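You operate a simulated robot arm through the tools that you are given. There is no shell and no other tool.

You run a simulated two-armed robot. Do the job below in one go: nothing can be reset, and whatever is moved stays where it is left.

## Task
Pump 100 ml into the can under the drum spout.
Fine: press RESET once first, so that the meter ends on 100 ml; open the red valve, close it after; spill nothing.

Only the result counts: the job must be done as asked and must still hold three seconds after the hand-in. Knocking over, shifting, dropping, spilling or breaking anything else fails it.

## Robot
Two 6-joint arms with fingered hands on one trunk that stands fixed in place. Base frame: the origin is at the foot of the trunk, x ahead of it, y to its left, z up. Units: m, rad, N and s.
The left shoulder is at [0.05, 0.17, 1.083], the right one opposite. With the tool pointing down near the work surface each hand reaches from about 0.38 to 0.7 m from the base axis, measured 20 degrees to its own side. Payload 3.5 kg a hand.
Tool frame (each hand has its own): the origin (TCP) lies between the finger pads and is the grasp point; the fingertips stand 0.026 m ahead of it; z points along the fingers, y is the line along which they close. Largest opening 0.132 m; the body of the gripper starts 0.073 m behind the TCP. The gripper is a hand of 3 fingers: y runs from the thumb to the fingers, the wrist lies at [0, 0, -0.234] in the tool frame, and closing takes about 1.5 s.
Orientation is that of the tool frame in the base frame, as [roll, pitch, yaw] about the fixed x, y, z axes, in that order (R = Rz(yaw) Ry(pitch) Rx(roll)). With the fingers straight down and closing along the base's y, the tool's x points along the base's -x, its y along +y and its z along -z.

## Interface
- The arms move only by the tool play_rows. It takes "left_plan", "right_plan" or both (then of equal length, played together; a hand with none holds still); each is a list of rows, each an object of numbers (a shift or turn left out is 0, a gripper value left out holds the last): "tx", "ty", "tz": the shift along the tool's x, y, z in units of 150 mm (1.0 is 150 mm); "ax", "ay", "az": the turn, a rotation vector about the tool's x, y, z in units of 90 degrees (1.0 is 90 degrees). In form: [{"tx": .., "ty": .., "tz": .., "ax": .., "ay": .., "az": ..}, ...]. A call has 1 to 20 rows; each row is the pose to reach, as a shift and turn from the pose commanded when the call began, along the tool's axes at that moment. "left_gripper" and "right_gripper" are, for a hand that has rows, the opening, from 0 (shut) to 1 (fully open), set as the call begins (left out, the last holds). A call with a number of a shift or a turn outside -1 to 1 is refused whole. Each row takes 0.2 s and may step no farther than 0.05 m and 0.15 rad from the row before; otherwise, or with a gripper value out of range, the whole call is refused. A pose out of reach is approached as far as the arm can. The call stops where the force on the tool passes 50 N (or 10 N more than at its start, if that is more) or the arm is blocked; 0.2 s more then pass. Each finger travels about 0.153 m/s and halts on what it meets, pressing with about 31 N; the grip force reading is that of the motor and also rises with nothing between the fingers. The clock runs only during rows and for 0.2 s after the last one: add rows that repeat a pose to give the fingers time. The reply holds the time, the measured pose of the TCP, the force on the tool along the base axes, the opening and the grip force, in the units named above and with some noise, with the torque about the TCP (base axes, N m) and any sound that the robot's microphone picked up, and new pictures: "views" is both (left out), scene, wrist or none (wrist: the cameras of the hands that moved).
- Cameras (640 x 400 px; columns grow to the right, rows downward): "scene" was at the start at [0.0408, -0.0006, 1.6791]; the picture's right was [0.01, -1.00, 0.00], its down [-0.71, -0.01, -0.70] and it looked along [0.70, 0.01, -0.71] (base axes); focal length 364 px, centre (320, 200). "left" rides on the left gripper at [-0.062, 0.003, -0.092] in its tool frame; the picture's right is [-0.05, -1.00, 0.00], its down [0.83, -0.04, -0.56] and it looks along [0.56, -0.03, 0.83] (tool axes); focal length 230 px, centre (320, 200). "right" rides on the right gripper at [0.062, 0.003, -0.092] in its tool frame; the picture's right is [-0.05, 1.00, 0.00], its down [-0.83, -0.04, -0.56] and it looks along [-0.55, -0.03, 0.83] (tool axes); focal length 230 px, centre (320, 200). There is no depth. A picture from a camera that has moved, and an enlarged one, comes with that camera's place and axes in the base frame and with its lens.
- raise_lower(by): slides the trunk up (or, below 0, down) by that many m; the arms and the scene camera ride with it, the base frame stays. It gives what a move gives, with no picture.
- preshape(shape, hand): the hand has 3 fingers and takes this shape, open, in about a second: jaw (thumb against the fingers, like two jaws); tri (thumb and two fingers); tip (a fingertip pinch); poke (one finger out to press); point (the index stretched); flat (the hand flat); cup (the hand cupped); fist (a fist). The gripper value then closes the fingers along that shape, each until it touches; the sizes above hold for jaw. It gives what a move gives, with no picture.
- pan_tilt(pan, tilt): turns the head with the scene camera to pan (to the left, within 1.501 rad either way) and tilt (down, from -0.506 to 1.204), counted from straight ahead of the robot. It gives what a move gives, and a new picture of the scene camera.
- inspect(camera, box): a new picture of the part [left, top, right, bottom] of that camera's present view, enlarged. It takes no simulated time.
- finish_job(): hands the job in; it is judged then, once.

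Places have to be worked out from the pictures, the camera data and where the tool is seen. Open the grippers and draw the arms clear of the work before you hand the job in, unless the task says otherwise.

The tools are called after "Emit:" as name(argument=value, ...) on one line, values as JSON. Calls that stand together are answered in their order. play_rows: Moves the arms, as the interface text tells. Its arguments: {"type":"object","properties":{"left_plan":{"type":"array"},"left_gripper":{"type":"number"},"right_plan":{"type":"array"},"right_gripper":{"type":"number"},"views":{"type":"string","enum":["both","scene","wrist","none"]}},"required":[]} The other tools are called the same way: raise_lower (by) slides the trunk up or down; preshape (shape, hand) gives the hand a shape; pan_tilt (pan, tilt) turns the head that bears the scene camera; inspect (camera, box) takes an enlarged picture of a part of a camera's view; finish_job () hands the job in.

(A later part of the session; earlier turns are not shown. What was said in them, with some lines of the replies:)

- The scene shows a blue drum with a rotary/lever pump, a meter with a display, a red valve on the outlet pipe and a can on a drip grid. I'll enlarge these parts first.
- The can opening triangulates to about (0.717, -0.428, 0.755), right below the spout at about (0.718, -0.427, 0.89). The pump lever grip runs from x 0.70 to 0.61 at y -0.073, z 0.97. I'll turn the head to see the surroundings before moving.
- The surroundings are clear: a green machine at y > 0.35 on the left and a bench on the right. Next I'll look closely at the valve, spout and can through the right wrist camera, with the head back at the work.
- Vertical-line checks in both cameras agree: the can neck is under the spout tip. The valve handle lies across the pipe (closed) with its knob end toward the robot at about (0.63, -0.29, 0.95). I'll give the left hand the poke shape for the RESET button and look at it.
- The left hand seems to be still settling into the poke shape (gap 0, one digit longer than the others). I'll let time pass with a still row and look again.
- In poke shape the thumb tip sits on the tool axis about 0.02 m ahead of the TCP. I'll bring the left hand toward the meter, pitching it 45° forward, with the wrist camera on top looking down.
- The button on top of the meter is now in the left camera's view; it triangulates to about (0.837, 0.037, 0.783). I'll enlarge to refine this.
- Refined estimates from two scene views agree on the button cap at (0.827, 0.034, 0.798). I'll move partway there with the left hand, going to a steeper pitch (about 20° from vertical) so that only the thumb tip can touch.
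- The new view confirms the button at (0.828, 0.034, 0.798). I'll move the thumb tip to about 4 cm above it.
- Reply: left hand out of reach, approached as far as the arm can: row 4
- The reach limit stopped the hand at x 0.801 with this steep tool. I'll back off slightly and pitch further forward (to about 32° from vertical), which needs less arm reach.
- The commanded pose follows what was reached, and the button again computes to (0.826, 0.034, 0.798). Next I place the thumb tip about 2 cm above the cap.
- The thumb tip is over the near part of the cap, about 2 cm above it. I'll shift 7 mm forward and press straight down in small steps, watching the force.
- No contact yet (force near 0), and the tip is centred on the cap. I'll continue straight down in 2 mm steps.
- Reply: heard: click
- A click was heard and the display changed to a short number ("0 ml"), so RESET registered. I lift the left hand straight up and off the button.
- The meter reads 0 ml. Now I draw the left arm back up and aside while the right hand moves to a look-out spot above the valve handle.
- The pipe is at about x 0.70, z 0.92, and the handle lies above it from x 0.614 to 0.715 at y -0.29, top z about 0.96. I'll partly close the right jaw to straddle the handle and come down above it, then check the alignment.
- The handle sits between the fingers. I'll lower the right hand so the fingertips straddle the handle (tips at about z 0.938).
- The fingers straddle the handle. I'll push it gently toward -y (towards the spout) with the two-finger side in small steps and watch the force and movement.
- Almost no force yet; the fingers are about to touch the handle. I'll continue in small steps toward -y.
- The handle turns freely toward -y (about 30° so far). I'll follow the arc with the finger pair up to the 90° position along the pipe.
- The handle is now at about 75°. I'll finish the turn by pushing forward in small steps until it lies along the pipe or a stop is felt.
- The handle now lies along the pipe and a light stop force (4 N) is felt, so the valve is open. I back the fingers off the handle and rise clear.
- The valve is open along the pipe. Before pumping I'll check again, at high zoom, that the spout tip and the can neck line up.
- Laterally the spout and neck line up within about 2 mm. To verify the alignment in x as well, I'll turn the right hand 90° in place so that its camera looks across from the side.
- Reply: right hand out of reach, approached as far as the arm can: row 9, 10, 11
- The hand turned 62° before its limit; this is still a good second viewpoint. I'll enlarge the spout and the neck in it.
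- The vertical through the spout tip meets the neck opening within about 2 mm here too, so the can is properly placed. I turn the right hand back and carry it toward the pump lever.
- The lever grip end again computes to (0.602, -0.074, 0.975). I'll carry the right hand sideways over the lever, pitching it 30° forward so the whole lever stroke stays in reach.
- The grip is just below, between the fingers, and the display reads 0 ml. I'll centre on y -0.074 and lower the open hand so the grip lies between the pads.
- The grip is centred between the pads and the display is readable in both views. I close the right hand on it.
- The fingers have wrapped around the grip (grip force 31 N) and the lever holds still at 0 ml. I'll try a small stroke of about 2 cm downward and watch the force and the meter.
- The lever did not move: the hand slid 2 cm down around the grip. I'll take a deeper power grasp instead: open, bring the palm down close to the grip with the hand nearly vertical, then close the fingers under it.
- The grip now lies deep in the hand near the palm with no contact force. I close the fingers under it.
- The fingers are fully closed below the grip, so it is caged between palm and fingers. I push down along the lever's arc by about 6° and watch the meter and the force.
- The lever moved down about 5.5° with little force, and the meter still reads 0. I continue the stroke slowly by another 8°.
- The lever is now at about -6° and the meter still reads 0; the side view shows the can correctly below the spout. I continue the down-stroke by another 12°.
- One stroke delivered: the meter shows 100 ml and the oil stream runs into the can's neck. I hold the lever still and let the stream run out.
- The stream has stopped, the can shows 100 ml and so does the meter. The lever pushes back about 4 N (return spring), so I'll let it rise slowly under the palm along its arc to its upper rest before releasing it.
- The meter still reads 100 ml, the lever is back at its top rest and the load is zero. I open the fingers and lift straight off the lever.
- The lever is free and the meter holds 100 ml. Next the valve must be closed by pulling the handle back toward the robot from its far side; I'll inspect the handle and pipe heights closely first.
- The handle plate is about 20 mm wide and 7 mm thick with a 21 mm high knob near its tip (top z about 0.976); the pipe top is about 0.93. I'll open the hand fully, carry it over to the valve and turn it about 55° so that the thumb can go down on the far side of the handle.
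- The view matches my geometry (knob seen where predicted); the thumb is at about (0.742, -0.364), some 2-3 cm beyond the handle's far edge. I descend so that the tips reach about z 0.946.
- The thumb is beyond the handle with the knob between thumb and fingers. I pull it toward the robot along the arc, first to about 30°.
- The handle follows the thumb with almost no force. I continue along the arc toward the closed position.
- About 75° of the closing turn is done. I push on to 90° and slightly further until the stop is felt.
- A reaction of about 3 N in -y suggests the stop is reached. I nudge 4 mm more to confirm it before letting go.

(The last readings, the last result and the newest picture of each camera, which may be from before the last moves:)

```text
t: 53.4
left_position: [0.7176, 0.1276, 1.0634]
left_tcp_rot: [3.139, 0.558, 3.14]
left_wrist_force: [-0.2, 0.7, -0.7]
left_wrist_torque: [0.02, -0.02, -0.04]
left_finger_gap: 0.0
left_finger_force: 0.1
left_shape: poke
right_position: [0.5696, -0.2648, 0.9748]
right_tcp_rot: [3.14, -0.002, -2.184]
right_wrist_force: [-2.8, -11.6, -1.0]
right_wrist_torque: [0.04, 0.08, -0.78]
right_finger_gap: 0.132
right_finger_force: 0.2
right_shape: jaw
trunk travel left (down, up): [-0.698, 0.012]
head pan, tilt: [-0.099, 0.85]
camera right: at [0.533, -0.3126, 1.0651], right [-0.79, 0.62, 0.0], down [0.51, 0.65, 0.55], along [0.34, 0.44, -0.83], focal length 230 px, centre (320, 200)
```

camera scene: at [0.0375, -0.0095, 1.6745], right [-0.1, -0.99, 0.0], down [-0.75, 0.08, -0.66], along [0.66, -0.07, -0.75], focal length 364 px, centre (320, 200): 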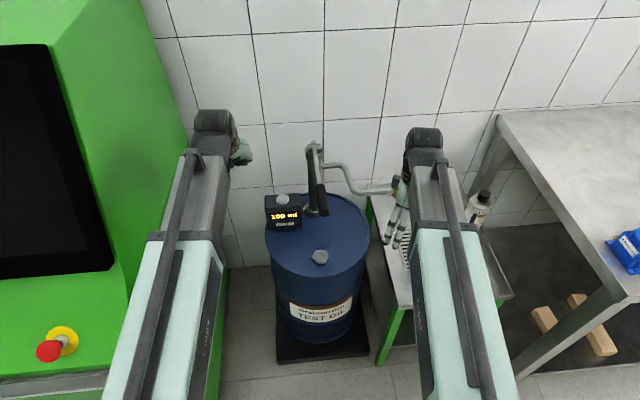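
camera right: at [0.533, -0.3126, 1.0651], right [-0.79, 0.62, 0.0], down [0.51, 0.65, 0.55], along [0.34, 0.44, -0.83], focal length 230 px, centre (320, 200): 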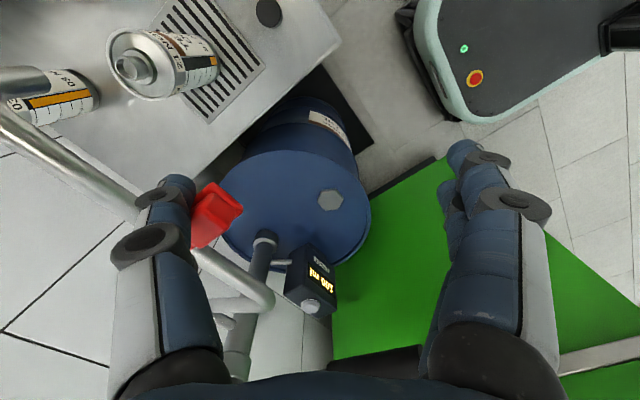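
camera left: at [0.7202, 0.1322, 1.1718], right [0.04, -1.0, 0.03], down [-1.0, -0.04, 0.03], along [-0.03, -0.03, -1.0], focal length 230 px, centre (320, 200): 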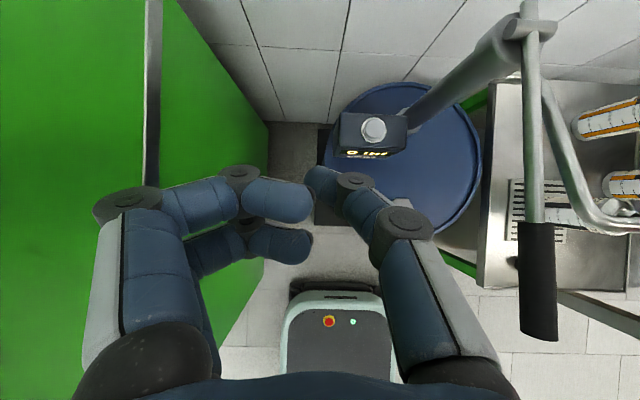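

The force rose to about 12 N with no further movement, so the handle is at its closed stop. I back the thumb away from it and rise clear.

Emit:
play_rows(right_plan=[{"tx": 0.07, "ty": -0.048}, {"tx": 0.137, "ty": -0.095}, {"tx": 0.137, "ty": -0.095, "tz": -0.25}, {"tx": 0.137, "ty": -0.095, "tz": -0.5}, {"tx": 0.137, "ty": -0.095, "tz": -0.75}, {"tx": 0.137, "ty": -0.095, "tz": -1.0}], right_gripper=1.0, views="both")

Emit:
inspect(camera="right", box=[120, 60, 380, 320])

```text
t: 54.8
left_position: [0.7185, 0.1286, 1.0618]
left_tcp_rot: [-3.141, 0.558, 3.139]
left_wrist_force: [-0.2, -0.8, -0.1]
left_wrist_torque: [0.01, 0.02, 0.0]
left_finger_gap: 0.0
left_finger_force: 0.1
left_shape: poke
right_position: [0.5707, -0.2858, 1.1231]
right_tcp_rot: [3.139, -0.001, -2.182]
right_wrist_force: [0.0, -0.3, 0.0]
right_wrist_torque: [0.01, 0.0, 0.01]
right_finger_gap: 0.1317
right_finger_force: 0.0
right_shape: jaw
trunk travel left (down, up): [-0.698, 0.012]
head pan, tilt: [-0.099, 0.85]
camera scene: at [0.0374, -0.009, 1.6745], right [-0.1, -0.99, 0.0], down [-0.75, 0.07, -0.66], along [0.66, -0.07, -0.75], focal length 364 px, centre (320, 200)
camera right: at [0.5332, -0.3338, 1.2152], right [-0.79, 0.62, 0.0], down [0.51, 0.66, 0.55], along [0.34, 0.44, -0.83], focal length 230 px, centre (320, 200)
```

scene: 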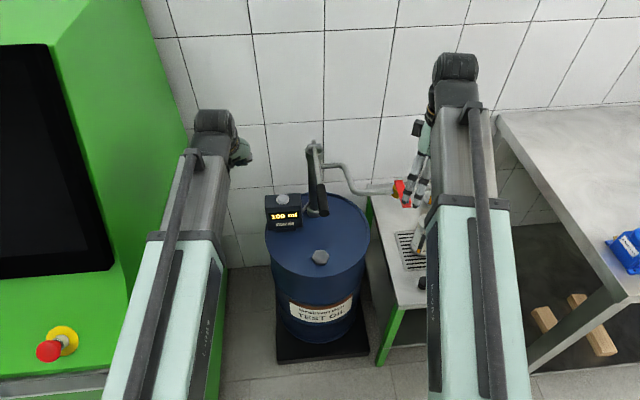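
right: 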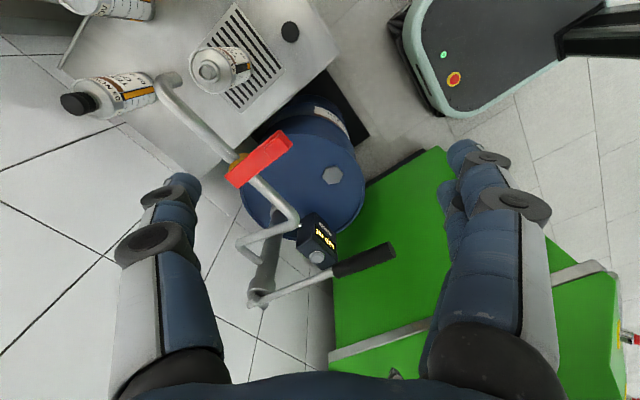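

```text
1.54 times, centred on (250, 190) of right
camera zoom: at [0.5332, -0.3338, 1.2152], right [-0.79, 0.62, 0.0], down [0.51, 0.66, 0.55], along [0.34, 0.44, -0.83], focal length 354 px, centre (428, 215)
```

zoom: 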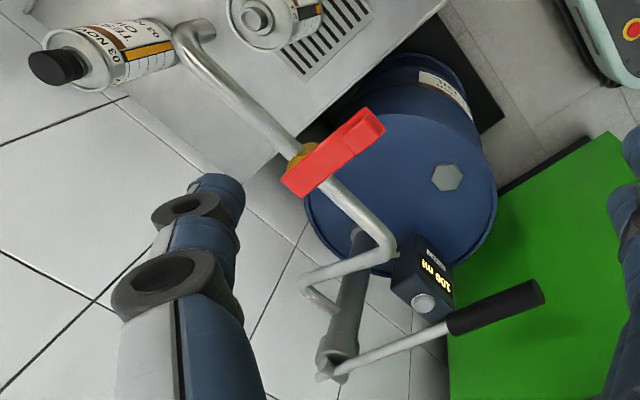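

The handle is again across the pipe (closed) and the meter reads 100 ml. I open the left hand to the jaw shape and then draw both arms back.

Emit:
preshape(shape="jaw", hand="left")

Emit:
play_rows(left_plan=[{"tx": -0.015, "ty": 0.028, "tz": -0.114, "ay": 0.05}, {"tx": -0.03, "ty": 0.057, "tz": -0.228, "ay": 0.101}, {"tx": -0.045, "ty": 0.086, "tz": -0.342, "ay": 0.152}, {"tx": -0.06, "ty": 0.114, "tz": -0.457, "ay": 0.203}, {"tx": -0.075, "ty": 0.143, "tz": -0.571, "ay": 0.254}, {"tx": -0.09, "ty": 0.171, "tz": -0.685, "ay": 0.304}, {"tx": -0.105, "ty": 0.2, "tz": -0.799, "ay": 0.355}], right_plan=[{"tx": 0.038, "ty": 0.041, "tz": -0.073, "az": 0.087}, {"tx": 0.076, "ty": 0.082, "tz": -0.147, "az": 0.175}, {"tx": 0.114, "ty": 0.123, "tz": -0.22, "az": 0.262}, {"tx": 0.151, "ty": 0.164, "tz": -0.293, "az": 0.349}, {"tx": 0.189, "ty": 0.205, "tz": -0.366, "az": 0.436}, {"tx": 0.227, "ty": 0.246, "tz": -0.44, "az": 0.524}, {"tx": 0.265, "ty": 0.287, "tz": -0.513, "az": 0.611}], left_gripper=1.0, right_gripper=1.0, views="both")

Emit:
inspect(camera="scene", box=[250, 130, 390, 250])

Emit:
inspect(camera="right", box=[180, 100, 380, 240])

```text
t: 55.7
left_position: [0.7169, 0.1287, 1.0617]
left_tcp_rot: [3.141, 0.556, 3.141]
left_wrist_force: [0.6, 0.7, 0.5]
left_wrist_torque: [0.0, -0.03, 0.0]
left_finger_gap: 0.132
left_finger_force: 0.2
left_shape: jaw
right_position: [0.5709, -0.2859, 1.1225]
right_tcp_rot: [3.142, 0.0, -2.184]
right_wrist_force: [0.2, 0.4, 0.3]
right_wrist_torque: [-0.01, -0.01, 0.0]
right_finger_gap: 0.132
right_finger_force: 0.0
right_shape: jaw
trunk travel left (down, up): [-0.698, 0.012]
head pan, tilt: [-0.099, 0.85]
```

```text
t: 57.3
left_position: [0.6673, 0.1596, 1.1728]
left_tcp_rot: [-3.141, -0.003, 3.14]
left_wrist_force: [-0.4, 0.7, -0.4]
left_wrist_torque: [0.02, 0.0, 0.04]
left_finger_gap: 0.132
left_finger_force: 0.0
left_shape: jaw
right_position: [0.5125, -0.2939, 1.201]
right_tcp_rot: [3.141, 0.0, 3.138]
right_wrist_force: [1.4, -0.6, -0.9]
right_wrist_torque: [-0.02, 0.0, 0.04]
right_finger_gap: 0.132
right_finger_force: 0.0
right_shape: jaw
trunk travel left (down, up): [-0.698, 0.012]
head pan, tilt: [-0.099, 0.85]
camera scene: at [0.0374, -0.009, 1.6745], right [-0.1, -0.99, 0.0], down [-0.75, 0.07, -0.66], along [0.66, -0.07, -0.75], focal length 364 px, centre (320, 200)
camera right: at [0.452, -0.2903, 1.2938], right [0.05, 1.0, 0.0], down [0.83, -0.05, 0.56], along [0.55, -0.03, -0.83], focal length 230 px, centre (320, 200)
camera left: at [0.7281, 0.1625, 1.2638], right [0.05, -1.0, 0.0], down [-0.83, -0.04, 0.56], along [-0.56, -0.03, -0.83], focal length 230 px, centre (320, 200)
```

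scene: 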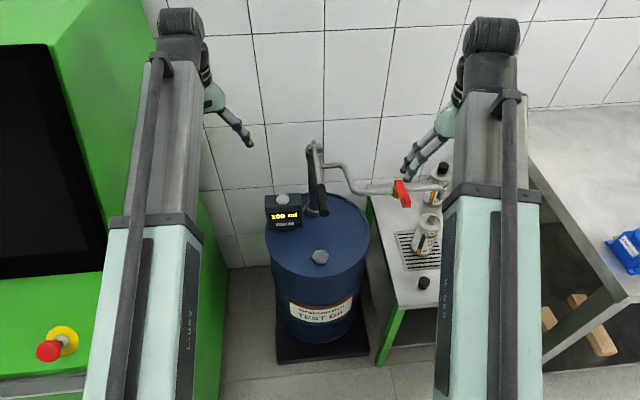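
right: 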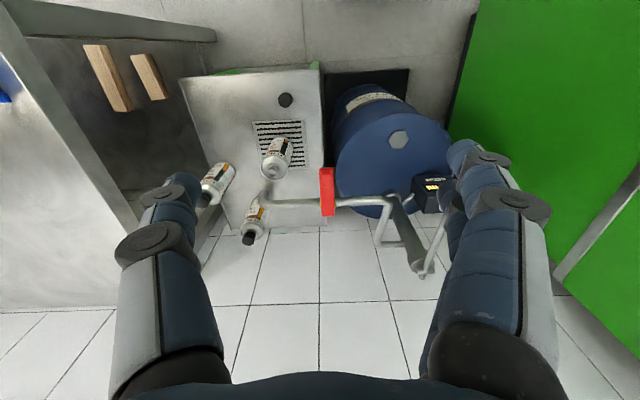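
left: 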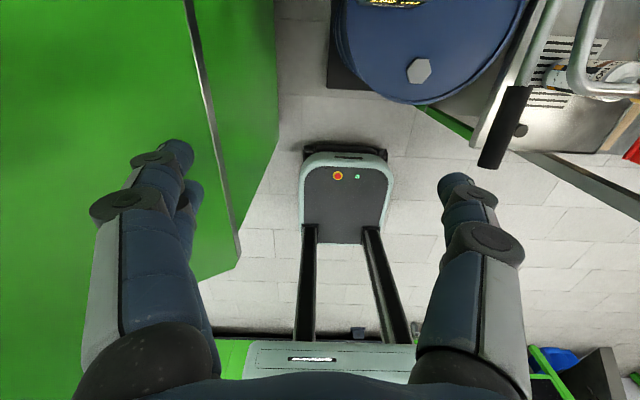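

```text
3.33 times, centred on (320, 190) of scene
camera zoom: at [0.0374, -0.009, 1.6745], right [-0.1, -0.99, 0.0], down [-0.75, 0.07, -0.66], along [0.66, -0.07, -0.75], focal length 1214 px, centre (320, 233)
```

zoom: 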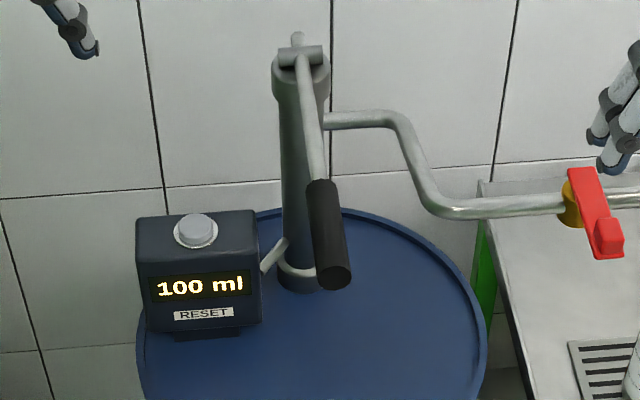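

```text
2.86 times, centred on (280, 170) of right
camera zoom: at [0.452, -0.2903, 1.2938], right [0.05, 1.0, 0.0], down [0.83, -0.05, 0.56], along [0.55, -0.03, -0.83], focal length 657 px, centre (434, 286)
```

zoom: 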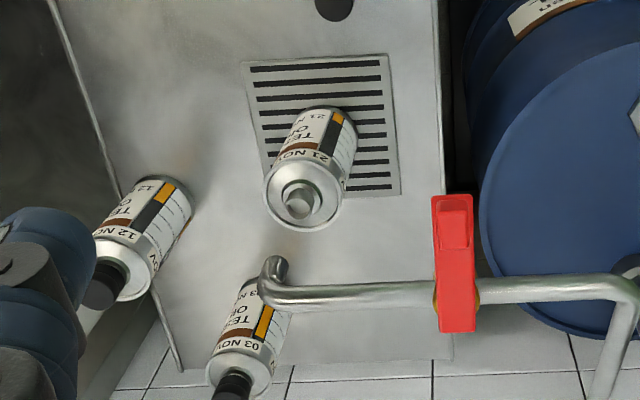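

The meter reads 100 ml, the valve handle is across the pipe (closed), the can stands under the spout filled to 100 ml with nothing spilt. Both hands are open and clear, so I hand the job in.

Emit:
finish_job()

```text
The job is handed in.
```

I pumped 100 ml into the can under the drum spout, and the job is handed in. I was not shown the judge's result.

- **Meter:** I pressed RESET once, before pumping, and the display went from 300 to 0 ml. A single stroke of the pump lever brought it to 100 ml, and it still read 100 ml just before hand-in.
- **Valve:** I opened the red valve before pumping. After the stream had stopped I turned it back to its closed stop, so the handle lies across the pipe again.
- **Can:** I left it where it stood. The oil ran into its neck, its label shows the level rise, and the last pictures show nothing spilt.
- **Surroundings:** The lever is back at its upper rest, and nothing else was knocked or shifted. Both hands are open and clear of the work.
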